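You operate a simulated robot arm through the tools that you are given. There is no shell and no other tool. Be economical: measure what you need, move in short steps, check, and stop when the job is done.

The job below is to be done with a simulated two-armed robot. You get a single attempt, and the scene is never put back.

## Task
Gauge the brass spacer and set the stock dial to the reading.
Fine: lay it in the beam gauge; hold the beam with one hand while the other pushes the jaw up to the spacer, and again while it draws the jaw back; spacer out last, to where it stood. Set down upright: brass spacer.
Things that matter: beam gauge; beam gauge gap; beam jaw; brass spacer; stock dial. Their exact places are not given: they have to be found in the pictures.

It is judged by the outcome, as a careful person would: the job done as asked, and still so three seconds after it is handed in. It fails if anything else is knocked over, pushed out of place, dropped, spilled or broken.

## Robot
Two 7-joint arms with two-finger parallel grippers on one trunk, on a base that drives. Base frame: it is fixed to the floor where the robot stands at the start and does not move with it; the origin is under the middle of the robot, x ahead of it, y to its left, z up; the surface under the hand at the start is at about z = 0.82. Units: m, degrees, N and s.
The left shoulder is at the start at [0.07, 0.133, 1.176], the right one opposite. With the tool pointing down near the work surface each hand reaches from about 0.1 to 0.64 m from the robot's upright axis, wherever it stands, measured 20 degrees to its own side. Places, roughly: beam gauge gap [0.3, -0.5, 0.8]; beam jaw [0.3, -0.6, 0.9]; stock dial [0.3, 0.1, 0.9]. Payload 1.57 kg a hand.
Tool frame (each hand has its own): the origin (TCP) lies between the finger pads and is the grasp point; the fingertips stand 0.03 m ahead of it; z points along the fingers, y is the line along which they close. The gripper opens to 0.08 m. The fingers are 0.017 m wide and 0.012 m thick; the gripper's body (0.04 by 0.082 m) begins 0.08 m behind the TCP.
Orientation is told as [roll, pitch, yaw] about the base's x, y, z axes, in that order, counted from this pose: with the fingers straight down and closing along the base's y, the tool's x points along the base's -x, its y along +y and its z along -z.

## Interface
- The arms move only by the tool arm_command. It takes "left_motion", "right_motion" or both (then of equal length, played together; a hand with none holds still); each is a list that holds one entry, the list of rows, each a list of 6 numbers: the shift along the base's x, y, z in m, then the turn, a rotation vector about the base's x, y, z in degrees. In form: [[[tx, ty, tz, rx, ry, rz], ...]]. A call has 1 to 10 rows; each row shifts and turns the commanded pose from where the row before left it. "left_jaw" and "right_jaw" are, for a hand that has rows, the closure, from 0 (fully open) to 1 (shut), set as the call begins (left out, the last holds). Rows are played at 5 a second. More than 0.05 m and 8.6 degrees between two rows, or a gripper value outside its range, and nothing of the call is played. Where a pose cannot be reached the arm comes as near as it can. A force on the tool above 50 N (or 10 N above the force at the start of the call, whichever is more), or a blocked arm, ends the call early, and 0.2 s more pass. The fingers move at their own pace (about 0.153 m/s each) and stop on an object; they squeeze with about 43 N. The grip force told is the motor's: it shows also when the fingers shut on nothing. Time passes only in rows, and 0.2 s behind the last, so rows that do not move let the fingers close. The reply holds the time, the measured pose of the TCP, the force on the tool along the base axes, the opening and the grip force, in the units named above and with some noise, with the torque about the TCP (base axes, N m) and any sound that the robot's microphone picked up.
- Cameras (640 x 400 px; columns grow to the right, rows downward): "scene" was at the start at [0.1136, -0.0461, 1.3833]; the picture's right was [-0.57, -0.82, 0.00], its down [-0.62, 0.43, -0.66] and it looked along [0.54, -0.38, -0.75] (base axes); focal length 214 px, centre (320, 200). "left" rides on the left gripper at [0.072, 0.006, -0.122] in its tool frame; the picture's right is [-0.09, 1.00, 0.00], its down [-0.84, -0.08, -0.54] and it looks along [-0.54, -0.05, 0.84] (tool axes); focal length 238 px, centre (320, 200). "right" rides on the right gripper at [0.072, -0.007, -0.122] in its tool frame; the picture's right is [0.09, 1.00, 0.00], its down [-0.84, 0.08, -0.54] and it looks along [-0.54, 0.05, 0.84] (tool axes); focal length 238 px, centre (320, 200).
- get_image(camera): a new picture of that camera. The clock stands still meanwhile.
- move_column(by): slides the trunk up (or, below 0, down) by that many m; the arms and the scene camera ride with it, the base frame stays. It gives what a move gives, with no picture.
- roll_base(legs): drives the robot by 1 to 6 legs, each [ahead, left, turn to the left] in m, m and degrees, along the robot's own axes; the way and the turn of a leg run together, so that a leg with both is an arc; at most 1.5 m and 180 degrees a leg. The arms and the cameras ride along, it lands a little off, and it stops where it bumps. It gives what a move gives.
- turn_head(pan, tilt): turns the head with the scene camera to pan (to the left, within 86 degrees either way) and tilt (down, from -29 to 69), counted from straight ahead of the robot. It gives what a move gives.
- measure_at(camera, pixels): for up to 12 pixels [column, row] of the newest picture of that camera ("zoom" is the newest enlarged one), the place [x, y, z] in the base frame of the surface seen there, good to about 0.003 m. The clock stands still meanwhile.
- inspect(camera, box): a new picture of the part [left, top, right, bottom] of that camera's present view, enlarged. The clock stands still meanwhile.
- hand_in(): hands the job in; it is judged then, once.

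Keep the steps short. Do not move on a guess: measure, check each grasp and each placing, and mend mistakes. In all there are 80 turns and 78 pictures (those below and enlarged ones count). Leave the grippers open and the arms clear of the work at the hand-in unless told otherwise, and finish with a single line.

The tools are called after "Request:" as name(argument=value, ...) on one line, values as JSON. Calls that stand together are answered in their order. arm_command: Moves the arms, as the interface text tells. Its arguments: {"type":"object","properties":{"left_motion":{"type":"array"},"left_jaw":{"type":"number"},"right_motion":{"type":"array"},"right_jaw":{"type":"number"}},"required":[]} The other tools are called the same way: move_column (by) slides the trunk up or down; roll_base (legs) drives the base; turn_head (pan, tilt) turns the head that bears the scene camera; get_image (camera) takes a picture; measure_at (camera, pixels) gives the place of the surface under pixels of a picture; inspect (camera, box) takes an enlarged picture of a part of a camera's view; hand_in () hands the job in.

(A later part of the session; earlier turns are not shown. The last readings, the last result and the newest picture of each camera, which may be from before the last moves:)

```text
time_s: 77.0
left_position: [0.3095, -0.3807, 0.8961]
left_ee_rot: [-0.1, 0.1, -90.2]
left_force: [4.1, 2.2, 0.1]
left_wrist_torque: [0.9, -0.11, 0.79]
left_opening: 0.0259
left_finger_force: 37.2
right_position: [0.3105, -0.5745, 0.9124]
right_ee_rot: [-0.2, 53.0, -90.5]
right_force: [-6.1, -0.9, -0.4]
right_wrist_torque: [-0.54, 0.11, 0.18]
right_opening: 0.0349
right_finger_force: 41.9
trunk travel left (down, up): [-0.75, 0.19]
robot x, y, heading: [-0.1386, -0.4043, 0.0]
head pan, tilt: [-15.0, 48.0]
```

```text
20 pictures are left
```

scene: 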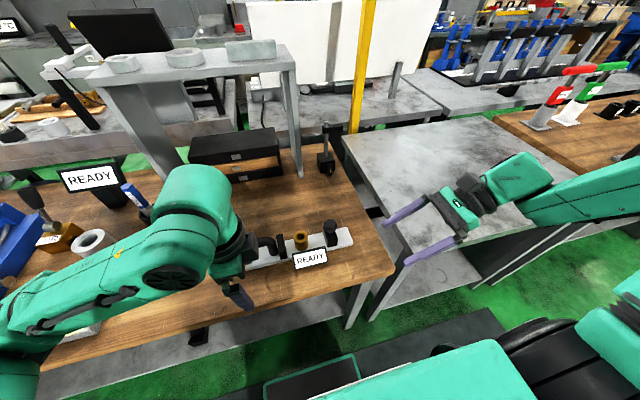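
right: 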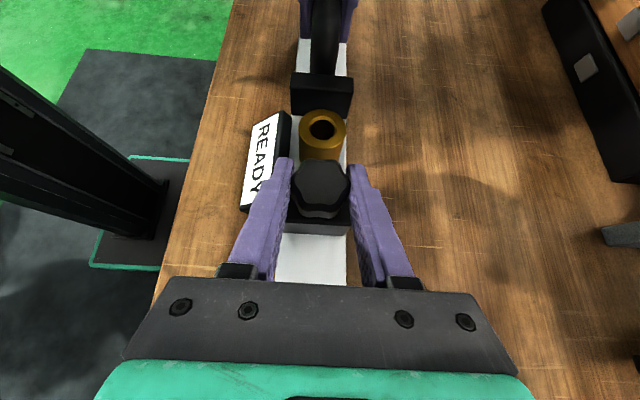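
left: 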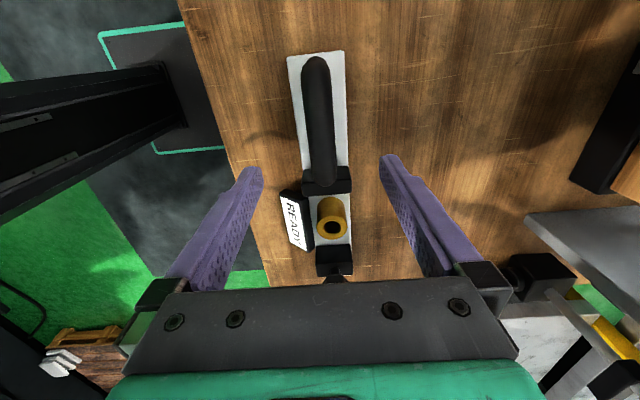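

The jaw slides easily. I'll push on, easing the slight x strain.

Request:
arm_command(right_motion=[[[-0.001, 0.006, 0, 0, 0, 0], [0, 0.006, 0, 0, 0, 0], [0, 0.006, 0, 0, 0, 0], [0, 0.006, 0, 0, 0, 0], [0, 0.006, 0, 0, 0, 0], [0, 0.006, 0, 0, 0, 0], [0, 0.006, 0, 0, 0, 0], [0, 0.002, 0, 0, 0, 0], [0, 0, 0, 0, 0, 0]]])

Request:
get_image(camera="right")

```text
time_s: 79.0
left_position: [0.3091, -0.3798, 0.8959]
left_ee_rot: [0.1, 0.0, -90.2]
left_force: [5.2, 4.1, -0.1]
left_wrist_torque: [1.1, 0.13, 0.61]
left_opening: 0.0255
left_finger_force: 37.1
right_position: [0.3097, -0.5295, 0.9137]
right_ee_rot: [-0.2, 53.1, -90.6]
right_force: [-4.6, -1.4, -0.7]
right_wrist_torque: [-0.67, -0.42, -0.12]
right_opening: 0.035
right_finger_force: 41.9
trunk travel left (down, up): [-0.75, 0.19]
robot x, y, heading: [-0.1366, -0.4052, 0.2]
head pan, tilt: [-15.0, 48.0]
```

```text
19 pictures are left
```

right: 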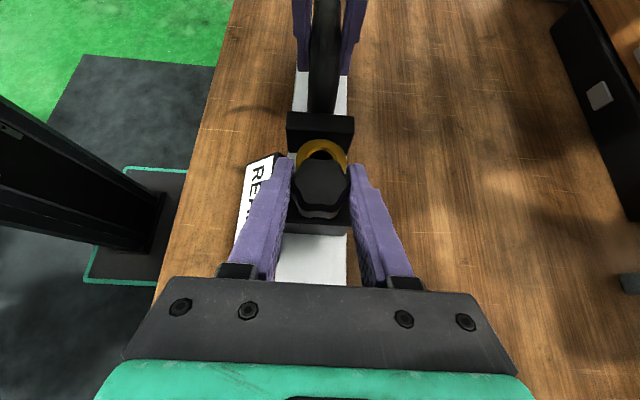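

About 7 mm remain. I'll push in 1.5 mm steps until the force rises.

Request:
arm_command(right_motion=[[[0, 0.0015, 0, 0, 0, 0], [0, 0.0015, 0, 0, 0, 0], [0, 0.0015, 0, 0, 0, 0], [0, 0.0015, 0, 0, 0, 0], [0, 0.0015, 0, 0, 0, 0], [0, 0, 0, 0, 0, 0]]])

Request:
inspect(camera="scene", box=[200, 190, 380, 302])

```text
time_s: 80.4
left_position: [0.3089, -0.3813, 0.8956]
left_ee_rot: [0.0, -0.1, -90.2]
left_force: [0.4, 5.6, 4.3]
left_wrist_torque: [0.58, -0.09, 0.51]
left_opening: 0.0256
left_finger_force: 37.0
right_position: [0.3109, -0.5229, 0.9121]
right_ee_rot: [-0.1, 53.2, -90.3]
right_force: [3.0, -1.7, 0.6]
right_wrist_torque: [-0.89, 0.17, -0.25]
right_opening: 0.0349
right_finger_force: 41.9
trunk travel left (down, up): [-0.75, 0.19]
robot x, y, heading: [-0.1401, -0.4089, 0.5]
head pan, tilt: [-15.0, 48.0]
```

```text
3.56 times, centred on (290, 246) of scene
```

zoom: 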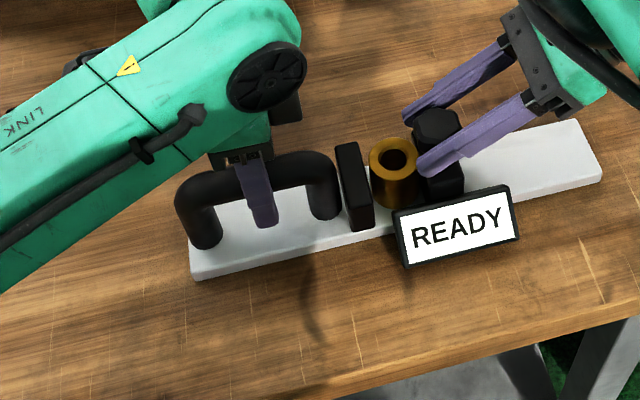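

Still READY, with a little gap at the anvil. I'll push further gently.

Request:
arm_command(right_motion=[[[0, 0.0015, 0, 0, 0, 0], [0, 0.0015, 0, 0, 0, 0], [0, 0.0015, 0, 0, 0, 0], [0, 0.0015, 0, 0, 0, 0], [0, 0, 0, 0, 0, 0]]])

Request:
inspect(camera="scene", box=[200, 190, 380, 302])

```text
time_s: 81.6
left_position: [0.3078, -0.3812, 0.8957]
left_ee_rot: [0.0, 0.3, -90.1]
left_force: [4.0, 15.8, 0.0]
left_wrist_torque: [-0.79, 0.12, 0.45]
left_opening: 0.0259
left_finger_force: 36.8
right_position: [0.3109, -0.5184, 0.9128]
right_ee_rot: [0.1, 53.2, -90.6]
right_force: [-5.0, -19.8, 4.2]
right_wrist_torque: [0.06, -0.13, -0.08]
right_opening: 0.0349
right_finger_force: 42.2
trunk travel left (down, up): [-0.75, 0.19]
robot x, y, heading: [-0.1366, -0.4055, 0.4]
head pan, tilt: [-15.0, 48.0]
```

```text
3.56 times, centred on (290, 246) of scene
```

zoom: 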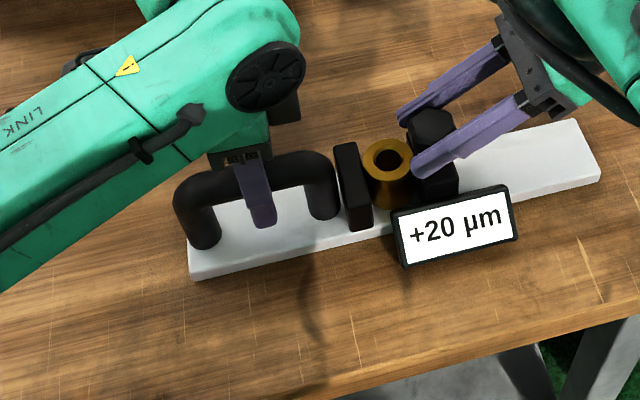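

It reads +20 µm with 20 N on the jaw. I'll ease the force a bit, wait, and read again.

Request:
arm_command(right_motion=[[[0, -0.0005, 0, 0, 0, 0], [0, 0, 0, 0, 0, 0], [0, 0, 0, 0, 0, 0], [0, 0, 0, 0, 0, 0]]])

Request:
inspect(camera="scene", box=[250, 200, 370, 275])

```text
time_s: 82.6
left_position: [0.3091, -0.3811, 0.8964]
left_ee_rot: [0.0, 0.2, -90.3]
left_force: [9.0, 17.5, 0.4]
left_wrist_torque: [0.11, 0.05, 0.48]
left_opening: 0.0256
left_finger_force: 36.5
right_position: [0.3094, -0.5198, 0.9128]
right_ee_rot: [0.0, 53.2, -90.4]
right_force: [-8.5, -22.8, 5.9]
right_wrist_torque: [0.23, -0.29, 0.27]
right_opening: 0.0353
right_finger_force: 42.1
trunk travel left (down, up): [-0.75, 0.19]
robot x, y, heading: [-0.1424, -0.404, 0.3]
head pan, tilt: [-15.0, 48.0]
```

```text
5.33 times, centred on (310, 238) of scene
```

zoom: 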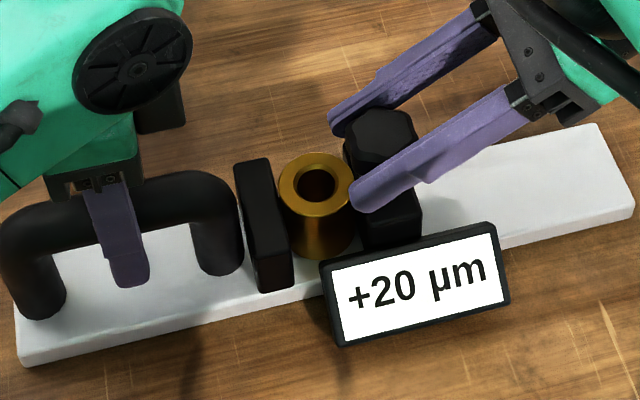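

The reading is stable: +20 µm. With the left hand still holding the beam, I draw the jaw back to its start (TCP y −0.594).

Request:
arm_command(right_motion=[[[0, -0.004, 0, 0, 0, 0], [0, -0.008, 0, 0, 0, 0], [0, -0.009, 0, 0, 0, 0], [0, -0.009, 0, 0, 0, 0], [0, -0.009, 0, 0, 0, 0], [0, -0.009, 0, 0, 0, 0], [0, -0.009, 0, 0, 0, 0], [0, -0.009, 0, 0, 0, 0], [0, -0.0095, 0, 0, 0, 0], [0, 0, 0, 0, 0, 0]]])

Request:
get_image(camera="right")

```text
time_s: 84.8
left_position: [0.3076, -0.3815, 0.8968]
left_ee_rot: [0.0, 0.2, -90.3]
left_force: [0.4, -9.0, 0.5]
left_wrist_torque: [-0.85, -0.06, 0.33]
left_opening: 0.0257
left_finger_force: 36.8
right_position: [0.3094, -0.595, 0.9119]
right_ee_rot: [0.0, 53.2, -90.3]
right_force: [0.7, 2.1, 14.1]
right_wrist_torque: [0.17, 0.36, 0.02]
right_opening: 0.0348
right_finger_force: 41.8
trunk travel left (down, up): [-0.75, 0.19]
robot x, y, heading: [-0.137, -0.4044, 0.2]
head pan, tilt: [-15.0, 48.0]
```

```text
15 pictures are left
```

right: 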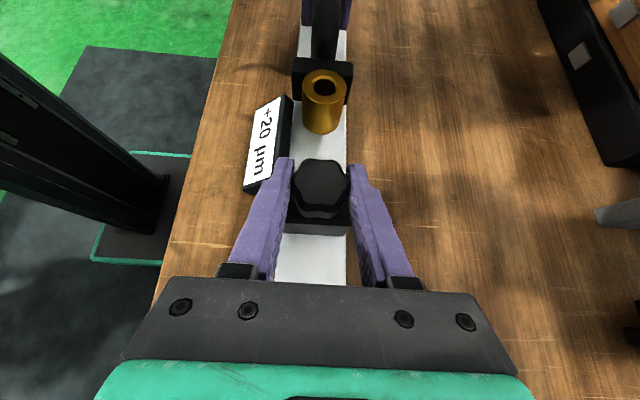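

The jaw is back and the spacer stands free by the anvil. I'll open the right hand and retreat along its line, still holding the beam with the left; then release the left and raise it.

Request:
arm_command(right_motion=[[[0, 0, 0, 0, 0, 0], [0, 0, 0, 0, 0, 0], [0, 0, 0, 0, 0, 0], [0, -0.016, 0.012, 0, 0, 0], [0, -0.024, 0.018, 0, 0, 0], [0, -0.024, 0.018, 0, 0, 0], [0, -0.03, 0.03, 0, 0, 0], [0, -0.03, 0.03, 0, 0, 0], [0, -0.03, 0.03, 0, 0, 0], [0, -0.03, 0.03, 0, 0, 0]]], right_jaw=0)

Request:
arm_command(left_motion=[[[0, 0, 0, 0, 0, 0], [0, 0, 0, 0, 0, 0], [0, 0, 0, 0, 0, 0], [0, 0, 0.03, 0, 0, 0], [0, 0, 0.03, 0, 0, 0], [0, 0, 0.04, 0, 0, 0]]], left_jaw=0)

Request:
get_image(camera="left")

```text
time_s: 87.0
left_position: [0.3091, -0.3822, 0.8955]
left_ee_rot: [0.1, -0.1, -90.2]
left_force: [0.6, 1.3, 2.2]
left_wrist_torque: [0.23, -0.25, 0.39]
left_opening: 0.0256
left_finger_force: 37.2
right_position: [0.3112, -0.7771, 1.0821]
right_ee_rot: [-0.1, 53.2, -90.4]
right_force: [-0.3, 0.5, -0.7]
right_wrist_torque: [0.0, 0.0, 0.0]
right_opening: 0.0799
right_finger_force: 0.1
trunk travel left (down, up): [-0.75, 0.19]
robot x, y, heading: [-0.1355, -0.4027, 0.5]
head pan, tilt: [-15.0, 48.0]
```

```text
time_s: 88.4
left_position: [0.3087, -0.3798, 0.9956]
left_ee_rot: [0.0, 0.1, -90.3]
left_force: [-0.1, 0.1, -0.2]
left_wrist_torque: [0.01, 0.03, 0.02]
left_opening: 0.0801
left_finger_force: 0.0
right_position: [0.3116, -0.775, 1.0812]
right_ee_rot: [0.0, 53.1, -90.4]
right_force: [-0.5, -0.2, -1.2]
right_wrist_torque: [0.02, -0.01, -0.01]
right_opening: 0.08
right_finger_force: 0.0
trunk travel left (down, up): [-0.75, 0.19]
robot x, y, heading: [-0.1389, -0.4026, 0.1]
head pan, tilt: [-15.0, 48.0]
```

```text
14 pictures are left
```

left: 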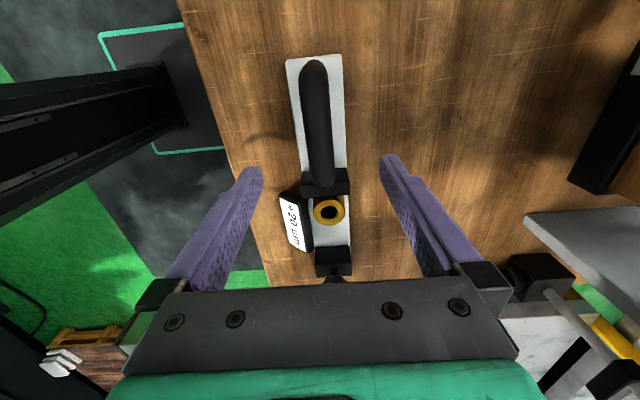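

The spacer is upright by the anvil. I'll set the dial next, then take the spacer out last. First the base goes 7 cm forward, for easier reach to the spacer's home, then the left hand moves high toward the dial.

Request:
roll_base(legs=[[0.07, 0, 0]])

Request:
arm_command(left_motion=[[[-0.01, 0.04, 0.02, 0, 0, 8.5], [-0.01, 0.042, 0.02, 0, 0, 8.5], [-0.01, 0.042, 0.01, 0, 0, 8.5], [-0.01, 0.042, 0.01, 0, 0, 8.5], [-0.01, 0.042, 0, 0, 0, 8.5], [-0.01, 0.042, 0, 0, 0, 8.5], [-0.01, 0.042, 0, 0, 0, 8.5], [-0.01, 0.042, 0, 0, 0, 8.5], [-0.01, 0.042, 0, 0, 0, 8.5], [-0.005, 0.04, 0, 0, 0, 8.5]]])

Request:
get_image(camera="left")

```text
time_s: 89.4
left_position: [0.375, -0.3805, 0.9969]
left_ee_rot: [0.3, 0.0, -90.2]
left_force: [-0.3, 0.1, 0.2]
left_wrist_torque: [0.01, 0.02, -0.03]
left_opening: 0.0802
left_finger_force: 0.0
right_position: [0.3789, -0.7745, 1.083]
right_ee_rot: [0.2, 53.1, -90.2]
right_force: [0.1, -0.3, -0.3]
right_wrist_torque: [-0.01, -0.04, 0.02]
right_opening: 0.08
right_finger_force: 0.0
trunk travel left (down, up): [-0.75, 0.19]
robot x, y, heading: [-0.0714, -0.405, 0.4]
head pan, tilt: [-15.0, 48.0]
```

```text
time_s: 91.6
left_position: [0.2806, 0.037, 1.0573]
left_ee_rot: [0.0, 0.0, -5.1]
left_force: [-0.5, 0.0, -0.1]
left_wrist_torque: [-0.02, 0.0, -0.01]
left_opening: 0.08
left_finger_force: 0.1
right_position: [0.3815, -0.7736, 1.0814]
right_ee_rot: [-0.1, 53.2, -90.5]
right_force: [0.0, -0.2, -0.4]
right_wrist_torque: [0.0, 0.01, 0.02]
right_opening: 0.0799
right_finger_force: 0.0
trunk travel left (down, up): [-0.75, 0.19]
robot x, y, heading: [-0.0685, -0.4084, 0.2]
head pan, tilt: [-15.0, 48.0]
```

```text
13 pictures are left
```

left: 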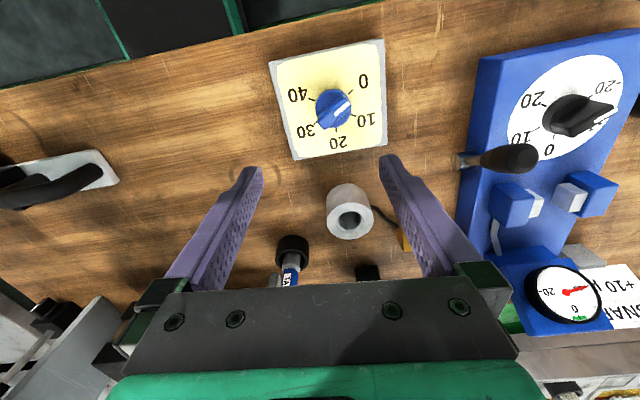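

The dial is in view. I'll enlarge it and measure.

Request:
inspect(camera="left", box=[260, 35, 400, 165])

Request:
measure_at(camera="left", pixels=[[334, 108], [348, 99], [319, 111], [353, 90], [355, 115], [336, 130], [317, 124], [314, 100], [345, 103], [325, 105], [300, 75], [334, 95]])

```text
3.08 times, centred on (330, 100) of left
```

zoom: 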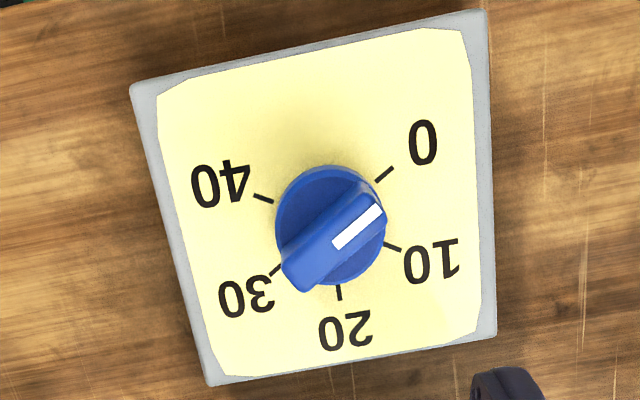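

```text
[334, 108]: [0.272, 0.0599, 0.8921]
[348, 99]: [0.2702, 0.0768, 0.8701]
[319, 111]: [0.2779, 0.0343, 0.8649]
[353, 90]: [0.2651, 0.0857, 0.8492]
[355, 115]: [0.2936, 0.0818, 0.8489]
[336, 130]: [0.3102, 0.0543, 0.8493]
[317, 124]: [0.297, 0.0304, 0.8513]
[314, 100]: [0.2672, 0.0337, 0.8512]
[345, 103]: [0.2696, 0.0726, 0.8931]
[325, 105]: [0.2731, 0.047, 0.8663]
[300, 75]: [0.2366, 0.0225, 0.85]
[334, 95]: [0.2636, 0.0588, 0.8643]
```

Ticks are 60° apart; the dial centre is ≈ (0.281, 0.057), and the pointer stands at 0. It must turn 120° clockwise (seen from above) to 20. I'll bring the hand to yaw +117, so the fingers will straddle the bar, above the knob.

Request:
arm_command(left_motion=[[[0, 0.004, 0, 0, 0, 8.5], [0, 0.004, 0, 0, 0, 8.5], [0, 0.004, 0, 0, 0, 8.5], [0, 0.004, 0, 0, 0, 8.5], [0, 0.004, 0, 0, 0, 8.5], [0, 0, 0, 0, 0, 8.5], [0, 0, 0, 0, 0, 8.5], [0, 0, 0, 0, 0, 8.5], [0, 0, 0, 0, 0, 8.5], [0, 0, 0, 0, 0, 8.5]]])

Request:
arm_command(left_motion=[[[0, 0, -0.01, 0, 0, 8], [0, 0, -0.02, 0, 0, 8], [0, 0, -0.02, 0, 0, 8], [0, 0, -0.02, 0, 0, 8], [0, 0, -0.02, 0, 0, 5], [0, 0, 0, 0, 0, 0]]])

Request:
get_image(camera="left")

```text
time_s: 93.8
left_position: [0.2827, 0.0565, 1.054]
left_ee_rot: [0.1, 0.0, 80.0]
left_force: [-0.1, -0.2, -0.1]
left_wrist_torque: [0.02, -0.02, 0.04]
left_opening: 0.0802
left_finger_force: 0.0
right_position: [0.3808, -0.7738, 1.0805]
right_ee_rot: [0.0, 53.1, -90.3]
right_force: [0.0, 0.6, -0.1]
right_wrist_torque: [0.01, 0.03, 0.01]
right_opening: 0.0798
right_finger_force: 0.1
trunk travel left (down, up): [-0.75, 0.19]
robot x, y, heading: [-0.0662, -0.4053, 0.3]
head pan, tilt: [-15.0, 48.0]
```

```text
time_s: 95.2
left_position: [0.2844, 0.0578, 0.9683]
left_ee_rot: [0.1, 0.0, 116.9]
left_force: [-0.2, 0.2, 0.3]
left_wrist_torque: [-0.02, 0.03, 0.01]
left_opening: 0.0801
left_finger_force: 0.0
right_position: [0.3802, -0.7747, 1.0819]
right_ee_rot: [0.1, 53.1, -90.4]
right_force: [-0.1, 0.5, 0.1]
right_wrist_torque: [-0.03, -0.01, 0.03]
right_opening: 0.0799
right_finger_force: 0.0
trunk travel left (down, up): [-0.75, 0.19]
robot x, y, heading: [-0.0713, -0.4039, 0.2]
head pan, tilt: [-15.0, 48.0]
```

```text
11 pictures are left
```

left: 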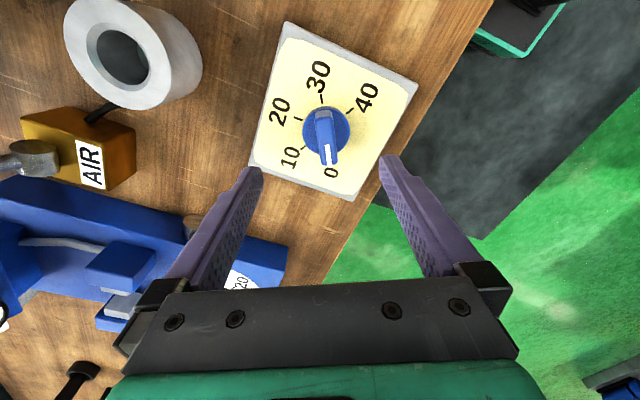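

The pointer is at 0 and the bar is nearly aligned. I'll enlarge to centre precisely.

Request:
inspect(camera="left", box=[278, 92, 374, 182])

Request:
measure_at(camera="left", pixels=[[323, 115], [326, 137], [330, 158], [306, 130], [348, 130], [324, 108], [300, 118], [306, 147], [350, 109], [336, 135], [316, 137], [332, 163]])

```text
4.44 times, centred on (326, 137) of left
```

zoom: 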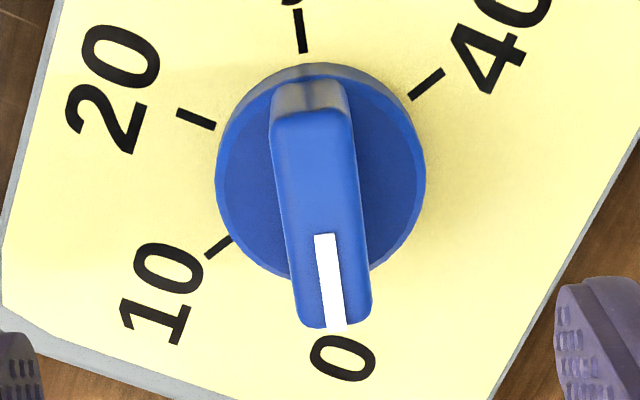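

```text
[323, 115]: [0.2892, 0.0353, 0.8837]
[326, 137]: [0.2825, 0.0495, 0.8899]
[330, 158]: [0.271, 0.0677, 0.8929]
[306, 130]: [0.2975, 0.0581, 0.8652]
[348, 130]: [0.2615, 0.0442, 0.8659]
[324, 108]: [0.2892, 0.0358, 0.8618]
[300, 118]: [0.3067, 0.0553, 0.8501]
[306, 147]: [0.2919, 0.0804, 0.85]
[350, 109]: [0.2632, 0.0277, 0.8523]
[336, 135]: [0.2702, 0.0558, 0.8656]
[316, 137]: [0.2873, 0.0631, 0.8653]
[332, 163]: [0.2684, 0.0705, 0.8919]
```

Knob centre ≈ (0.279, 0.052), bar angle ≈ 120.5°. I'll centre, turn +4°, lower to z 0.903 (tips at 0.873, just above the disc), and close gently.

Request:
arm_command(left_motion=[[[-0.0054, -0.0058, -0.02, 0, 0, 4], [0, 0, -0.025, 0, 0, 0], [0, 0, -0.02, 0, 0, 0], [0, 0, 0, 0, 0, 0]]])

Request:
get_image(camera="left")

```text
time_s: 96.2
left_position: [0.2791, 0.0507, 0.9015]
left_ee_rot: [0.1, -0.1, 120.8]
left_force: [-0.1, -0.5, 0.0]
left_wrist_torque: [0.01, 0.01, 0.0]
left_opening: 0.0798
left_finger_force: 0.1
right_position: [0.3817, -0.7737, 1.0818]
right_ee_rot: [0.0, 53.3, -90.3]
right_force: [-0.7, 0.0, 0.2]
right_wrist_torque: [0.02, 0.04, 0.0]
right_opening: 0.0803
right_finger_force: 0.1
trunk travel left (down, up): [-0.75, 0.19]
robot x, y, heading: [-0.0669, -0.4056, 0.2]
head pan, tilt: [-15.0, 48.0]
```

```text
9 pictures are left
```

left: 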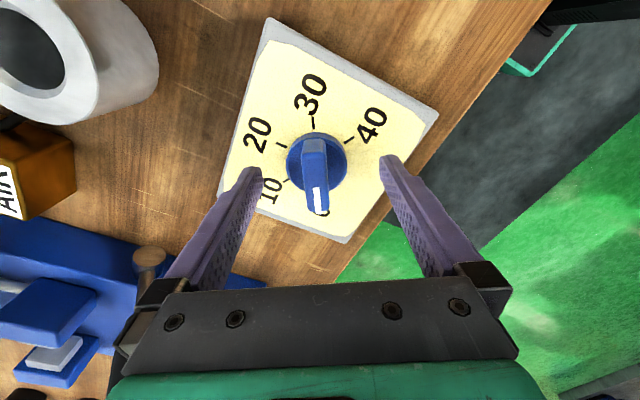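

The bar is at (316,175), 2 mm off. I'll nudge and close on it.

Request:
arm_command(left_motion=[[[0.0018, 0.001, 0, 0, 0, 0], [0, 0, 0, 0, 0, 0], [0, 0, 0, 0, 0, 0], [0, 0, 0, 0, 0, 0]]], left_jaw=1)

Request:
arm_command(left_motion=[[[0, 0, 0, 0, 0, -4], [0, 0, 0, 0, 0, -4], [0, 0, 0, 0, 0, -4]]])

```text
time_s: 97.2
left_position: [0.2799, 0.0521, 0.9031]
left_ee_rot: [-0.1, 0.0, 120.9]
left_force: [1.7, 1.6, -1.3]
left_wrist_torque: [0.21, -0.27, -0.39]
left_opening: 0.0159
left_finger_force: 31.7
right_position: [0.381, -0.7731, 1.0807]
right_ee_rot: [-0.1, 53.2, -90.5]
right_force: [-0.3, -0.3, 0.1]
right_wrist_torque: [0.02, -0.01, 0.0]
right_opening: 0.0798
right_finger_force: 0.1
trunk travel left (down, up): [-0.75, 0.19]
robot x, y, heading: [-0.07, -0.4078, 0.2]
head pan, tilt: [-15.0, 48.0]
```

```text
time_s: 98.0
left_position: [0.2805, 0.0524, 0.9022]
left_ee_rot: [-0.1, 0.0, 108.7]
left_force: [3.2, -0.6, 5.7]
left_wrist_torque: [-0.48, -0.19, 0.0]
left_opening: 0.0157
left_finger_force: 31.2
right_position: [0.3806, -0.7746, 1.0818]
right_ee_rot: [-0.1, 53.1, -90.4]
right_force: [0.6, -0.1, 0.0]
right_wrist_torque: [0.01, 0.02, 0.03]
right_opening: 0.0799
right_finger_force: 0.1
trunk travel left (down, up): [-0.75, 0.19]
robot x, y, heading: [-0.0703, -0.4069, 0.4]
head pan, tilt: [-15.0, 48.0]
```

The grip is good (0.016) and it turns with little force. I'll carry on: 108° more to go.

Request:
arm_command(left_motion=[[[0, 0, 0, 0, 0, -7], [0, 0, 0, 0, 0, -7], [0, 0, 0, 0, 0, -7], [0, 0, 0, 0, 0, -7], [0, 0, 0, 0, 0, -7], [0, 0, 0, 0, 0, -7], [0, 0, 0, 0, 0, -7], [0, 0, 0, 0, 0, -7]]])

Request:
arm_command(left_motion=[[[0, 0, 0, 0, 0, -7], [0, 0, 0, 0, 0, -7], [0, 0, 0, 0, 0, -7], [0, 0, 0, 0, 0, -7], [0, 0, 0, 0, 0, -7], [0, 0, 0, 0, 0, -7], [0, 0, 0, 0, 0, -7], [0, 0, 0, 0, 0, -3], [0, 0, 0, 0, 0, 0]]])

Request:
inspect(camera="left", box=[220, 60, 420, 250])

```text
time_s: 99.8
left_position: [0.2772, 0.0519, 0.9024]
left_ee_rot: [0.0, -0.1, 52.6]
left_force: [-5.1, 2.3, 11.0]
left_wrist_torque: [0.02, 0.0, 0.03]
left_opening: 0.0157
left_finger_force: 31.6
right_position: [0.3783, -0.7743, 1.0827]
right_ee_rot: [0.2, 53.3, -90.2]
right_force: [1.0, 0.1, -0.5]
right_wrist_torque: [-0.02, -0.04, -0.01]
right_opening: 0.0801
right_finger_force: 0.1
trunk travel left (down, up): [-0.75, 0.19]
robot x, y, heading: [-0.0681, -0.4028, 0.3]
head pan, tilt: [-15.0, 48.0]
```

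```text
time_s: 101.8
left_position: [0.2758, 0.0534, 0.9022]
left_ee_rot: [0.2, -0.3, 0.8]
left_force: [-8.7, 19.6, 23.7]
left_wrist_torque: [0.2, 0.73, 0.06]
left_opening: 0.0157
left_finger_force: 31.4
right_position: [0.3767, -0.7721, 1.084]
right_ee_rot: [0.3, 53.0, -90.0]
right_force: [0.3, 0.3, 0.8]
right_wrist_torque: [-0.02, 0.0, -0.01]
right_opening: 0.0798
right_finger_force: 0.0
trunk travel left (down, up): [-0.75, 0.19]
robot x, y, heading: [-0.0691, -0.4003, 0.5]
head pan, tilt: [-15.0, 48.0]
```

```text
2.11 times, centred on (320, 155) of left
```

zoom: 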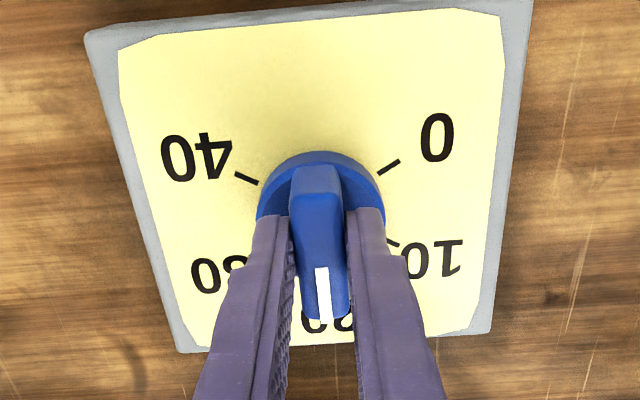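

The pointer is near 20, but the grip is strained sideways. I'll relax by 1–2 mm in the directions of the forces, then open, rise and check.

Request:
arm_command(left_motion=[[[-0.001, 0.002, 0.002, 0, 0, 0], [0, 0, 0, 0, 0, 0]]])

Request:
arm_command(left_motion=[[[0, 0, 0, 0, 0, 0], [0, 0, 0, 0, 0, 0], [0, 0, 0, 0, 0, 0], [0, 0, 0.03, 0, 0, 0], [0, 0, 0.04, 0, 0, 0]]], left_jaw=0)

Request:
inspect(camera="left", box=[250, 70, 390, 200])

```text
time_s: 102.4
left_position: [0.2756, 0.0549, 0.9025]
left_ee_rot: [-0.3, -0.1, 0.6]
left_force: [-5.6, 11.9, 6.0]
left_wrist_torque: [0.55, -0.84, 0.04]
left_opening: 0.0159
left_finger_force: 31.2
right_position: [0.3783, -0.772, 1.0829]
right_ee_rot: [0.2, 53.0, -90.2]
right_force: [-0.6, 1.1, 0.5]
right_wrist_torque: [0.01, 0.02, 0.0]
right_opening: 0.0801
right_finger_force: 0.1
trunk travel left (down, up): [-0.75, 0.19]
robot x, y, heading: [-0.067, -0.4019, 0.2]
head pan, tilt: [-15.0, 48.0]
```

```text
time_s: 103.6
left_position: [0.2772, 0.0543, 0.9738]
left_ee_rot: [0.1, 0.1, 0.7]
left_force: [0.2, 0.7, 0.1]
left_wrist_torque: [-0.01, -0.01, 0.02]
left_opening: 0.0798
left_finger_force: 0.0
right_position: [0.3804, -0.7739, 1.083]
right_ee_rot: [0.0, 53.2, -90.3]
right_force: [0.5, 0.3, 0.1]
right_wrist_torque: [0.02, 0.0, -0.01]
right_opening: 0.0797
right_finger_force: 0.0
trunk travel left (down, up): [-0.75, 0.19]
robot x, y, heading: [-0.0715, -0.4064, 0.3]
head pan, tilt: [-15.0, 48.0]
```

```text
3.08 times, centred on (320, 135) of left
```

zoom: 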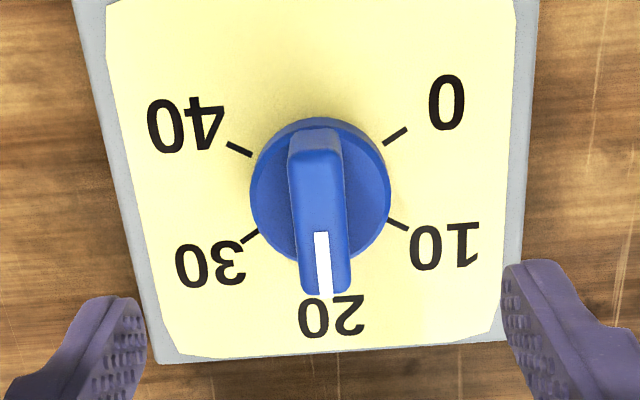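

The pointer lies on 20 within about 1° (0.2 units). I'll check that the dial box didn't shift.

Request:
measure_at(camera="zoom", pixels=[[395, 136], [398, 224], [250, 237], [239, 149], [316, 140], [326, 288], [160, 355], [95, 10]])

Request:
arm_command(left_motion=[[[0, -0.01, 0.03, 0, 0, 0], [0, -0.03, 0.03, 0, 0, 0], [0.004, -0.048, 0, 0, 0, 0], [0.004, -0.048, 0, 0, 0, 0], [0.004, -0.048, 0, 0, 0, 0], [0.004, -0.048, 0, 0, 0, 0], [0.004, -0.048, 0, 0, 0, 0], [0.004, -0.048, 0, 0, 0, 0], [0.004, -0.048, 0, 0, 0, 0], [0.004, -0.048, 0, 0, 0, 0]]])

```text
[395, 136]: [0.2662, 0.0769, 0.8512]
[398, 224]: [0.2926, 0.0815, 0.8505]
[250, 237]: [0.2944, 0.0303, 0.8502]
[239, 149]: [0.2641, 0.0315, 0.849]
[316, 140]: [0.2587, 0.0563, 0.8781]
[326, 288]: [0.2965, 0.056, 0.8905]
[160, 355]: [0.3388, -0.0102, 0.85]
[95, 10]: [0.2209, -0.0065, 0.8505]
```

```text
time_s: 105.8
left_position: [0.3129, -0.3718, 1.0367]
left_ee_rot: [0.2, 0.1, 0.7]
left_force: [0.2, 0.5, -0.3]
left_wrist_torque: [0.05, -0.01, 0.01]
left_opening: 0.0801
left_finger_force: 0.1
right_position: [0.3812, -0.7756, 1.0802]
right_ee_rot: [-0.1, 53.3, -90.4]
right_force: [-0.6, 0.6, 0.7]
right_wrist_torque: [0.05, -0.02, 0.01]
right_opening: 0.08
right_finger_force: 0.0
trunk travel left (down, up): [-0.75, 0.19]
robot x, y, heading: [-0.0679, -0.4027, 0.2]
head pan, tilt: [-15.0, 48.0]
```

The box hasn't moved. The spacer touches the anvil, so I must grip it with the fingers across x. I'll shift the base 5 cm right and bring the left hand, turned to −90°, above the spacer.

Request:
roll_base(legs=[[0, -0.05, 0]])

Request:
arm_command(left_motion=[[[0, -0.006, 0, 0, 0, -8.5], [0, -0.006, 0, 0, 0, -8.5], [0, -0.006, 0, 0, 0, -8.5], [0, -0.006, 0, 0, 0, -8.5], [0, -0.006, 0, 0, 0, -8.5], [0, -0.006, 0, 0, 0, -8.5], [0, -0.006, 0, 0, 0, -8.5], [0, -0.006, 0, 0, 0, -8.5], [0, -0.006, 0, 0, 0, -8.5], [0, -0.006, 0, 0, 0, -8.5]]])

Request:
arm_command(left_motion=[[[-0.002, 0, -0.02, 0, 0, -5.7], [0, 0, -0.02, 0, 0, 0], [0, 0, -0.02, 0, 0, 0], [0, 0, 0, 0, 0, 0]]])

Request:
get_image(camera="left")

```text
time_s: 106.8
left_position: [0.3109, -0.4148, 1.0391]
left_ee_rot: [-0.2, 0.0, 0.9]
left_force: [0.2, 0.7, -0.4]
left_wrist_torque: [-0.01, 0.0, 0.02]
left_opening: 0.0799
left_finger_force: 0.1
right_position: [0.3811, -0.8195, 1.0835]
right_ee_rot: [0.1, 52.8, -90.3]
right_force: [0.8, 0.1, 0.1]
right_wrist_torque: [-0.03, -0.01, 0.03]
right_opening: 0.0799
right_finger_force: 0.0
trunk travel left (down, up): [-0.75, 0.19]
robot x, y, heading: [-0.067, -0.4538, 0.1]
head pan, tilt: [-15.0, 48.0]
```

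```text
time_s: 109.0
left_position: [0.3128, -0.4794, 1.0382]
left_ee_rot: [0.1, 0.0, -84.3]
left_force: [0.5, 0.2, -0.2]
left_wrist_torque: [0.01, -0.01, -0.02]
left_opening: 0.0802
left_finger_force: 0.1
right_position: [0.3812, -0.824, 1.0807]
right_ee_rot: [0.1, 53.0, -90.3]
right_force: [0.5, -0.2, 0.9]
right_wrist_torque: [-0.02, -0.01, 0.0]
right_opening: 0.0799
right_finger_force: 0.0
trunk travel left (down, up): [-0.75, 0.19]
robot x, y, heading: [-0.07, -0.4565, -0.1]
head pan, tilt: [-15.0, 48.0]
```

```text
time_s: 110.0
left_position: [0.3083, -0.4798, 0.9761]
left_ee_rot: [0.1, 0.0, -89.9]
left_force: [0.2, -0.5, 0.3]
left_wrist_torque: [0.01, -0.01, 0.04]
left_opening: 0.0801
left_finger_force: 0.1
right_position: [0.3813, -0.824, 1.0809]
right_ee_rot: [0.0, 53.0, -90.3]
right_force: [-0.2, 0.2, -0.9]
right_wrist_torque: [0.01, 0.01, -0.03]
right_opening: 0.0801
right_finger_force: 0.0
trunk travel left (down, up): [-0.75, 0.19]
robot x, y, heading: [-0.0668, -0.454, 0.3]
head pan, tilt: [-15.0, 48.0]
```

```text
6 pictures are left
```

left: 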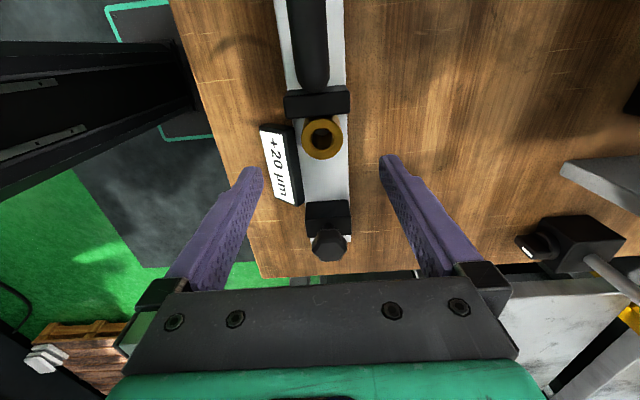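

Reachable. I'll measure the spacer's rim and the display's inner edge to choose the finger depth.

Request:
measure_at(camera="left", pixels=[[304, 139], [339, 139], [322, 122], [322, 155], [292, 130], [297, 160], [300, 190], [290, 165], [285, 135], [302, 203], [325, 205], [318, 105]])

```text
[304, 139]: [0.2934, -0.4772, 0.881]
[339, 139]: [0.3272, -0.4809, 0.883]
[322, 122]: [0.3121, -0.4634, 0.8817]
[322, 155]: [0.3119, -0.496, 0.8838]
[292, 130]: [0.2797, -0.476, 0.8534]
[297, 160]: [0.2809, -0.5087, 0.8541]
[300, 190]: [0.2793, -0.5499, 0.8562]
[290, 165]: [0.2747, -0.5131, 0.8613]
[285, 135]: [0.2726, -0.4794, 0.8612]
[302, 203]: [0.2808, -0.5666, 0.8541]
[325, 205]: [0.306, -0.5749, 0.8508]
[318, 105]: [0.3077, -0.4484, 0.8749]
```

The display reaches x 0.281 at z up to 0.861, so tips must stay above 0.865. I'll take a shallow grip at z 0.897, and only drag the spacer 27 mm away from the anvil along the beam, then regrip deep with yaw 0.

Request:
arm_command(left_motion=[[[0.0025, 0, -0.03, 0, 0, 0], [0, 0, -0.03, 0, 0, 0], [0, 0, -0.019, 0, 0, 0], [0, 0, 0, 0, 0, 0]]], left_jaw=0.2)

Request:
arm_command(left_motion=[[[0, 0, 0, 0, 0, 0], [0, 0, 0, 0, 0, 0], [0, 0, 0, 0, 0, 0]]], left_jaw=1)

Request:
arm_command(left_motion=[[[0, -0.003, 0, 0, 0, 0], [0, -0.004, 0, 0, 0, 0], [0, -0.005, 0, 0, 0, 0], [0, -0.005, 0, 0, 0, 0], [0, -0.005, 0, 0, 0, 0], [0, -0.005, 0, 0, 0, 0], [0, 0, 0, 0, 0, 0]]])

```text
time_s: 111.0
left_position: [0.3096, -0.4786, 0.8972]
left_ee_rot: [0.0, 0.0, -89.8]
left_force: [-0.6, -0.2, -0.2]
left_wrist_torque: [0.02, -0.01, 0.03]
left_opening: 0.064
left_finger_force: 0.2
right_position: [0.3825, -0.8233, 1.0814]
right_ee_rot: [0.0, 53.0, -90.4]
right_force: [-1.0, -0.4, -1.2]
right_wrist_torque: [0.01, -0.02, -0.01]
right_opening: 0.0799
right_finger_force: 0.1
trunk travel left (down, up): [-0.75, 0.19]
robot x, y, heading: [-0.0712, -0.4543, -0.1]
head pan, tilt: [-15.0, 48.0]
```

```text
time_s: 111.8
left_position: [0.3103, -0.4781, 0.8969]
left_ee_rot: [0.1, 0.0, -89.9]
left_force: [-1.0, 1.2, -0.5]
left_wrist_torque: [0.02, 0.02, -0.05]
left_opening: 0.0392
left_finger_force: 42.5
right_position: [0.3814, -0.8235, 1.0816]
right_ee_rot: [0.0, 53.1, -90.2]
right_force: [0.1, 1.0, 0.2]
right_wrist_torque: [0.0, 0.01, 0.0]
right_opening: 0.0799
right_finger_force: 0.1
trunk travel left (down, up): [-0.75, 0.19]
robot x, y, heading: [-0.0654, -0.4574, 0.4]
head pan, tilt: [-15.0, 48.0]
```

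```text
time_s: 113.4
left_position: [0.3122, -0.5058, 0.8983]
left_ee_rot: [-0.1, 0.1, -89.7]
left_force: [0.9, 0.2, 0.6]
left_wrist_torque: [0.01, 0.01, -0.03]
left_opening: 0.0393
left_finger_force: 43.6
right_position: [0.3817, -0.8229, 1.0815]
right_ee_rot: [-0.1, 53.1, -90.3]
right_force: [0.0, 0.3, -0.2]
right_wrist_torque: [0.0, -0.03, 0.02]
right_opening: 0.0797
right_finger_force: 0.1
trunk travel left (down, up): [-0.75, 0.19]
robot x, y, heading: [-0.0692, -0.4526, 0.5]
head pan, tilt: [-15.0, 48.0]
```

Dragged and still held. I'll open, rise, and turn to yaw 0 above it.

Request:
arm_command(left_motion=[[[0, 0, 0, 0, 0, 0], [0, 0, 0, 0, 0, 0], [0, 0, 0.03, 0, 0, 0], [0, 0, 0.04, 0, 0, 0], [0, 0, 0.02, 0, 0, 0]]], left_jaw=0.2)

Request:
arm_command(left_motion=[[[0, 0, 0, 0, 0, 8.5], [0, 0, 0, 0, 0, 8.5], [0, 0, 0, 0, 0, 8.5], [0, 0, 0, 0, 0, 8.5], [0, 0, 0, 0, 0, 8.5], [0, 0, 0, 0, 0, 8.5], [0, 0, 0, 0, 0, 8.5], [0, 0, 0, 0, 0, 8.5], [0, 0, 0, 0, 0, 8.5], [0, 0, 0, 0, 0, 8.5]]])

Request:
arm_command(left_motion=[[[0, 0, -0.02, 0, 0, 4.7], [0, 0, -0.01, 0, 0, 0], [0, 0, 0, 0, 0, 0]]], left_jaw=0.3)

Request:
get_image(camera="left")

```text
time_s: 114.6
left_position: [0.3112, -0.5044, 0.9893]
left_ee_rot: [-0.1, 0.0, -89.9]
left_force: [0.2, 0.2, 0.8]
left_wrist_torque: [0.0, 0.01, 0.02]
left_opening: 0.0638
left_finger_force: 0.2
right_position: [0.3817, -0.8227, 1.0809]
right_ee_rot: [0.0, 53.2, -90.3]
right_force: [-0.4, -1.1, -0.1]
right_wrist_torque: [0.05, -0.02, -0.01]
right_opening: 0.0801
right_finger_force: 0.0
trunk travel left (down, up): [-0.75, 0.19]
robot x, y, heading: [-0.0695, -0.4518, 0.3]
head pan, tilt: [-15.0, 48.0]
```

```text
time_s: 116.8
left_position: [0.3121, -0.5066, 0.9876]
left_ee_rot: [0.0, 0.0, -4.6]
left_force: [-0.6, 0.0, -0.8]
left_wrist_torque: [-0.01, 0.02, 0.0]
left_opening: 0.0638
left_finger_force: 0.0
right_position: [0.3811, -0.8233, 1.0816]
right_ee_rot: [-0.1, 53.2, -90.3]
right_force: [-0.2, -0.8, 0.3]
right_wrist_torque: [0.0, 0.03, -0.02]
right_opening: 0.0801
right_finger_force: 0.0
trunk travel left (down, up): [-0.75, 0.19]
robot x, y, heading: [-0.0667, -0.4514, 0.4]
head pan, tilt: [-15.0, 48.0]
```

```text
time_s: 117.6
left_position: [0.3118, -0.5055, 0.9598]
left_ee_rot: [0.1, 0.0, -0.1]
left_force: [0.6, -0.7, 0.4]
left_wrist_torque: [0.03, -0.01, -0.01]
left_opening: 0.0556
left_finger_force: 0.1
right_position: [0.3819, -0.8227, 1.0812]
right_ee_rot: [0.1, 53.2, -90.3]
right_force: [-0.4, 0.1, 0.2]
right_wrist_torque: [0.03, 0.01, -0.01]
right_opening: 0.0799
right_finger_force: 0.1
trunk travel left (down, up): [-0.75, 0.19]
robot x, y, heading: [-0.0673, -0.4561, 0.3]
head pan, tilt: [-15.0, 48.0]
```

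```text
5 pictures are left
```

left: 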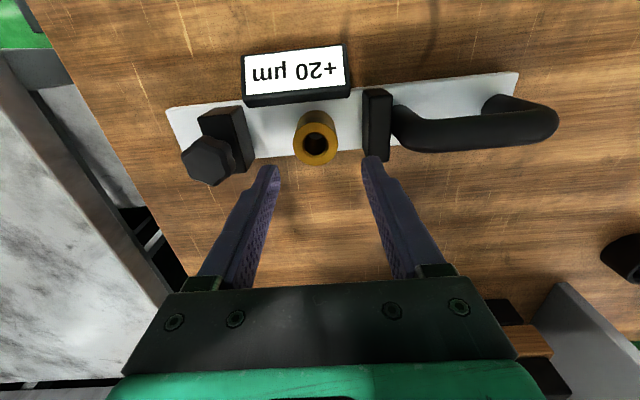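

Request:
measure_at(camera="left", pixels=[[298, 144], [334, 144], [316, 130], [316, 160], [364, 110], [368, 140], [245, 120], [255, 155]])

```text
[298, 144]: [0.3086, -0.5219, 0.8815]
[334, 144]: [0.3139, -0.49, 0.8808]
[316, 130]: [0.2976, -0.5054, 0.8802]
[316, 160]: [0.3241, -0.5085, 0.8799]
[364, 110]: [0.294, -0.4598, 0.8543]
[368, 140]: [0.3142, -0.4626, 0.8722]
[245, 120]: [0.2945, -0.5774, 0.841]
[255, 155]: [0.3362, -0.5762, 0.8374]
```

The spacer is at (0.311, −0.507), with room on both sides. I'll lower to z 0.870, close, and lift slowly.

Request:
arm_command(left_motion=[[[-0.0005, -0.001, -0.03, 0, 0, 0], [0, 0, -0.03, 0, 0, 0], [0, 0, -0.02, 0, 0, 0], [0, 0, -0.01, 0, 0, 0], [0, 0, 0, 0, 0, 0]]])

Request:
arm_command(left_motion=[[[0, 0, 0, 0, 0, 0], [0, 0, 0, 0, 0, 0], [0, 0, 0, 0, 0, 0]]], left_jaw=1)

Request:
arm_command(left_motion=[[[0, 0, 0.005, 0, 0, 0], [0, 0, 0.01, 0, 0, 0], [0, 0, 0.02, 0, 0, 0], [0, 0, 0.03, 0, 0, 0], [0, 0, 0.03, 0, 0, 0], [0, 0, 0, 0, 0, 0]]])

```text
time_s: 118.8
left_position: [0.3118, -0.5054, 0.8681]
left_ee_rot: [0.2, 0.0, -0.2]
left_force: [-0.3, -0.3, 0.3]
left_wrist_torque: [0.0, 0.0, 0.0]
left_opening: 0.0559
left_finger_force: 0.1
right_position: [0.381, -0.8236, 1.0823]
right_ee_rot: [-0.1, 53.2, -90.2]
right_force: [-0.1, -0.7, 0.1]
right_wrist_torque: [0.02, -0.01, -0.01]
right_opening: 0.0797
right_finger_force: 0.0
trunk travel left (down, up): [-0.75, 0.19]
robot x, y, heading: [-0.0664, -0.4555, 0.4]
head pan, tilt: [-15.0, 48.0]
```

```text
time_s: 119.6
left_position: [0.3132, -0.5063, 0.8683]
left_ee_rot: [0.2, 0.0, -0.2]
left_force: [0.2, -0.6, 0.2]
left_wrist_torque: [-0.1, 0.0, 0.02]
left_opening: 0.0394
left_finger_force: 42.9
right_position: [0.3815, -0.8234, 1.0824]
right_ee_rot: [0.0, 53.1, -90.4]
right_force: [1.0, 0.0, -0.8]
right_wrist_torque: [0.05, 0.02, -0.02]
right_opening: 0.0799
right_finger_force: 0.1
trunk travel left (down, up): [-0.75, 0.19]
robot x, y, heading: [-0.0672, -0.4537, 0.4]
head pan, tilt: [-15.0, 48.0]
```

```text
time_s: 121.0
left_position: [0.3119, -0.5082, 0.9632]
left_ee_rot: [0.0, 0.2, -0.1]
left_force: [-0.4, -0.3, -2.6]
left_wrist_torque: [0.03, 0.0, 0.01]
left_opening: 0.0394
left_finger_force: 43.4
right_position: [0.3816, -0.8239, 1.0811]
right_ee_rot: [0.0, 53.0, -90.3]
right_force: [-0.8, 0.8, 0.0]
right_wrist_torque: [0.01, 0.01, 0.03]
right_opening: 0.08
right_finger_force: 0.0
trunk travel left (down, up): [-0.75, 0.19]
robot x, y, heading: [-0.066, -0.4549, 0.4]
head pan, tilt: [-15.0, 48.0]
```

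Lifted and held (2.6 N). I'll carry it home with the same gentle speed.

Request:
arm_command(left_motion=[[[0.008, 0.016, 0.02, 0, 0, 0], [0.018, 0.035, 0, 0, 0, 0], [0.018, 0.035, 0, 0, 0, 0], [0.018, 0.035, 0, 0, 0, 0], [0.018, 0.035, 0, 0, 0, 0], [0.018, 0.035, 0, 0, 0, 0], [0.018, 0.035, 0, 0, 0, 0], [0.018, 0.035, 0, 0, 0, 0], [0.018, 0.035, 0, 0, 0, 0], [0.015, 0.0255, 0, 0, 0, 0]]])

Request:
arm_command(left_motion=[[[0, 0, -0.03, 0, 0, 0], [0, 0, -0.03, 0, 0, 0], [0, 0, -0.03, 0, 0, 0], [0, 0, -0.02, 0, 0, 0], [0, 0, 0, 0, 0, 0]]])

Request:
get_image(camera="left")

```text
time_s: 123.2
left_position: [0.4816, -0.1853, 0.9812]
left_ee_rot: [0.0, 0.1, -0.3]
left_force: [0.2, -0.1, -2.7]
left_wrist_torque: [0.0, 0.05, 0.03]
left_opening: 0.0393
left_finger_force: 42.9
right_position: [0.3822, -0.8233, 1.0811]
right_ee_rot: [-0.1, 53.1, -90.3]
right_force: [0.0, -0.3, -0.1]
right_wrist_torque: [0.02, 0.0, 0.01]
right_opening: 0.0798
right_finger_force: 0.0
trunk travel left (down, up): [-0.75, 0.19]
robot x, y, heading: [-0.0696, -0.4552, -0.0]
head pan, tilt: [-15.0, 48.0]
```

```text
time_s: 124.4
left_position: [0.4801, -0.1854, 0.8714]
left_ee_rot: [0.0, 0.0, -0.1]
left_force: [-0.1, -0.9, -2.9]
left_wrist_torque: [0.03, 0.01, -0.01]
left_opening: 0.0396
left_finger_force: 43.2
right_position: [0.3821, -0.8237, 1.0813]
right_ee_rot: [0.0, 53.1, -90.3]
right_force: [-0.4, -0.1, -0.4]
right_wrist_torque: [0.0, 0.01, 0.01]
right_opening: 0.0803
right_finger_force: 0.0
trunk travel left (down, up): [-0.75, 0.19]
robot x, y, heading: [-0.0672, -0.4554, 0.1]
head pan, tilt: [-15.0, 48.0]
```

```text
4 pictures are left
```

left: 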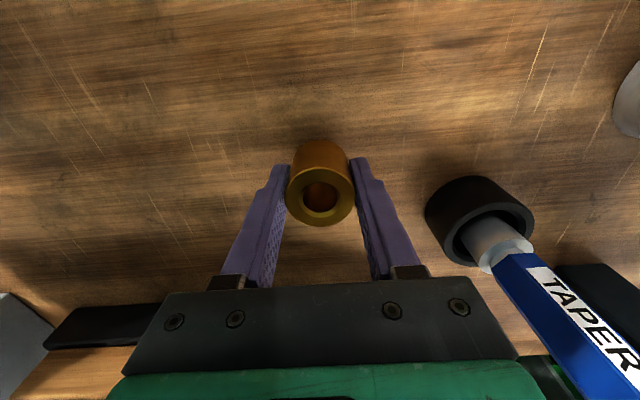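

It is level and above its home. I'll lower to just over the table, then by 1 mm steps to contact.

Request:
arm_command(left_motion=[[[-0.001, 0, -0.01, 0, 0, 0], [0, 0, -0.006, 0, 0, 0], [0, 0, -0.001, 0, 0, 0], [0, 0, -0.001, 0, 0, 0], [0, 0, 0, 0, 0, 0]]])

```text
time_s: 125.6
left_position: [0.4784, -0.184, 0.8556]
left_ee_rot: [0.0, 0.1, -0.2]
left_force: [0.2, -0.9, -2.5]
left_wrist_torque: [0.0, -0.01, -0.01]
left_opening: 0.0393
left_finger_force: 42.9
right_position: [0.3816, -0.8241, 1.0814]
right_ee_rot: [-0.2, 53.1, -90.3]
right_force: [0.9, 0.3, 0.5]
right_wrist_torque: [0.02, 0.01, 0.0]
right_opening: 0.08
right_finger_force: 0.1
trunk travel left (down, up): [-0.75, 0.19]
robot x, y, heading: [-0.0682, -0.4584, 0.5]
head pan, tilt: [-15.0, 48.0]
```

Still hanging free (−2.5 N). I'll go down in 1 mm steps.

Request:
arm_command(left_motion=[[[0, -0.001, -0.001, 0, 0, 0], [0, 0, -0.001, 0, 0, 0], [0, 0, -0.001, 0, 0, 0], [0, 0, -0.0007, 0, 0, 0], [0, 0, 0, 0, 0, 0]]])

```text
time_s: 126.8
left_position: [0.4779, -0.1858, 0.8554]
left_ee_rot: [0.0, -0.3, -0.1]
left_force: [8.4, 2.8, 20.6]
left_wrist_torque: [-0.08, 0.14, 0.01]
left_opening: 0.0395
left_finger_force: 43.0
right_position: [0.381, -0.8242, 1.0819]
right_ee_rot: [0.1, 53.2, -90.2]
right_force: [-0.2, -1.1, -0.7]
right_wrist_torque: [0.0, -0.04, -0.02]
right_opening: 0.08
right_finger_force: 0.0
trunk travel left (down, up): [-0.75, 0.19]
robot x, y, heading: [-0.0688, -0.4514, 0.2]
head pan, tilt: [-15.0, 48.0]
```

In contact. I'll ease up 2.5 mm of the press, open, and rise straight up.

Request:
arm_command(left_motion=[[[0, 0, 0.0025, 0, 0, 0], [0, 0, 0, 0, 0, 0]]])

Request:
arm_command(left_motion=[[[0, 0, 0, 0, 0, 0], [0, 0, 0, 0, 0, 0], [0, 0, 0, 0, 0, 0], [0, 0, 0.03, 0, 0, 0], [0, 0, 0.04, 0, 0, 0], [0, 0, 0.04, 0, 0, 0], [0, 0, 0.04, 0, 0, 0]]], left_jaw=0)

Request:
get_image(camera="left")

```text
time_s: 127.4
left_position: [0.477, -0.1862, 0.8535]
left_ee_rot: [0.0, 0.0, -0.1]
left_force: [4.9, 1.0, 12.1]
left_wrist_torque: [-0.22, -0.21, 0.06]
left_opening: 0.0393
left_finger_force: 43.3
right_position: [0.3807, -0.8247, 1.0812]
right_ee_rot: [0.2, 53.2, -90.2]
right_force: [-0.2, 0.1, 0.9]
right_wrist_torque: [-0.02, 0.01, -0.01]
right_opening: 0.0801
right_finger_force: 0.0
trunk travel left (down, up): [-0.75, 0.19]
robot x, y, heading: [-0.0683, -0.4539, 0.4]
head pan, tilt: [-15.0, 48.0]
```

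```text
time_s: 129.0
left_position: [0.4774, -0.1864, 1.0049]
left_ee_rot: [-0.1, 0.1, -0.2]
left_force: [-0.5, -0.5, 0.7]
left_wrist_torque: [0.0, -0.02, -0.03]
left_opening: 0.0799
left_finger_force: 0.1
right_position: [0.3807, -0.8236, 1.083]
right_ee_rot: [0.1, 53.1, -90.2]
right_force: [-0.4, -1.8, 0.1]
right_wrist_torque: [0.03, 0.02, -0.03]
right_opening: 0.0798
right_finger_force: 0.0
trunk travel left (down, up): [-0.75, 0.19]
robot x, y, heading: [-0.0738, -0.4541, 0.2]
head pan, tilt: [-15.0, 48.0]
```

```text
3 pictures are left
```

left: 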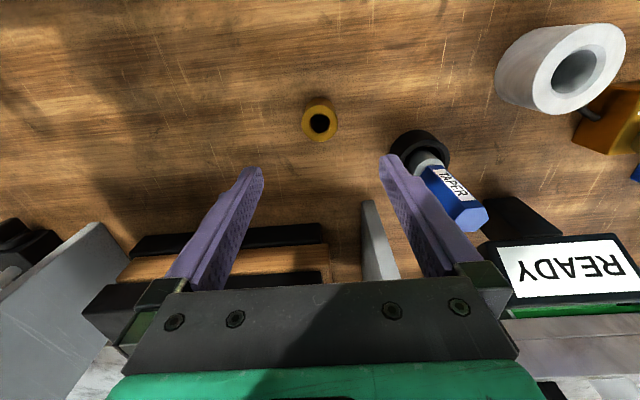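

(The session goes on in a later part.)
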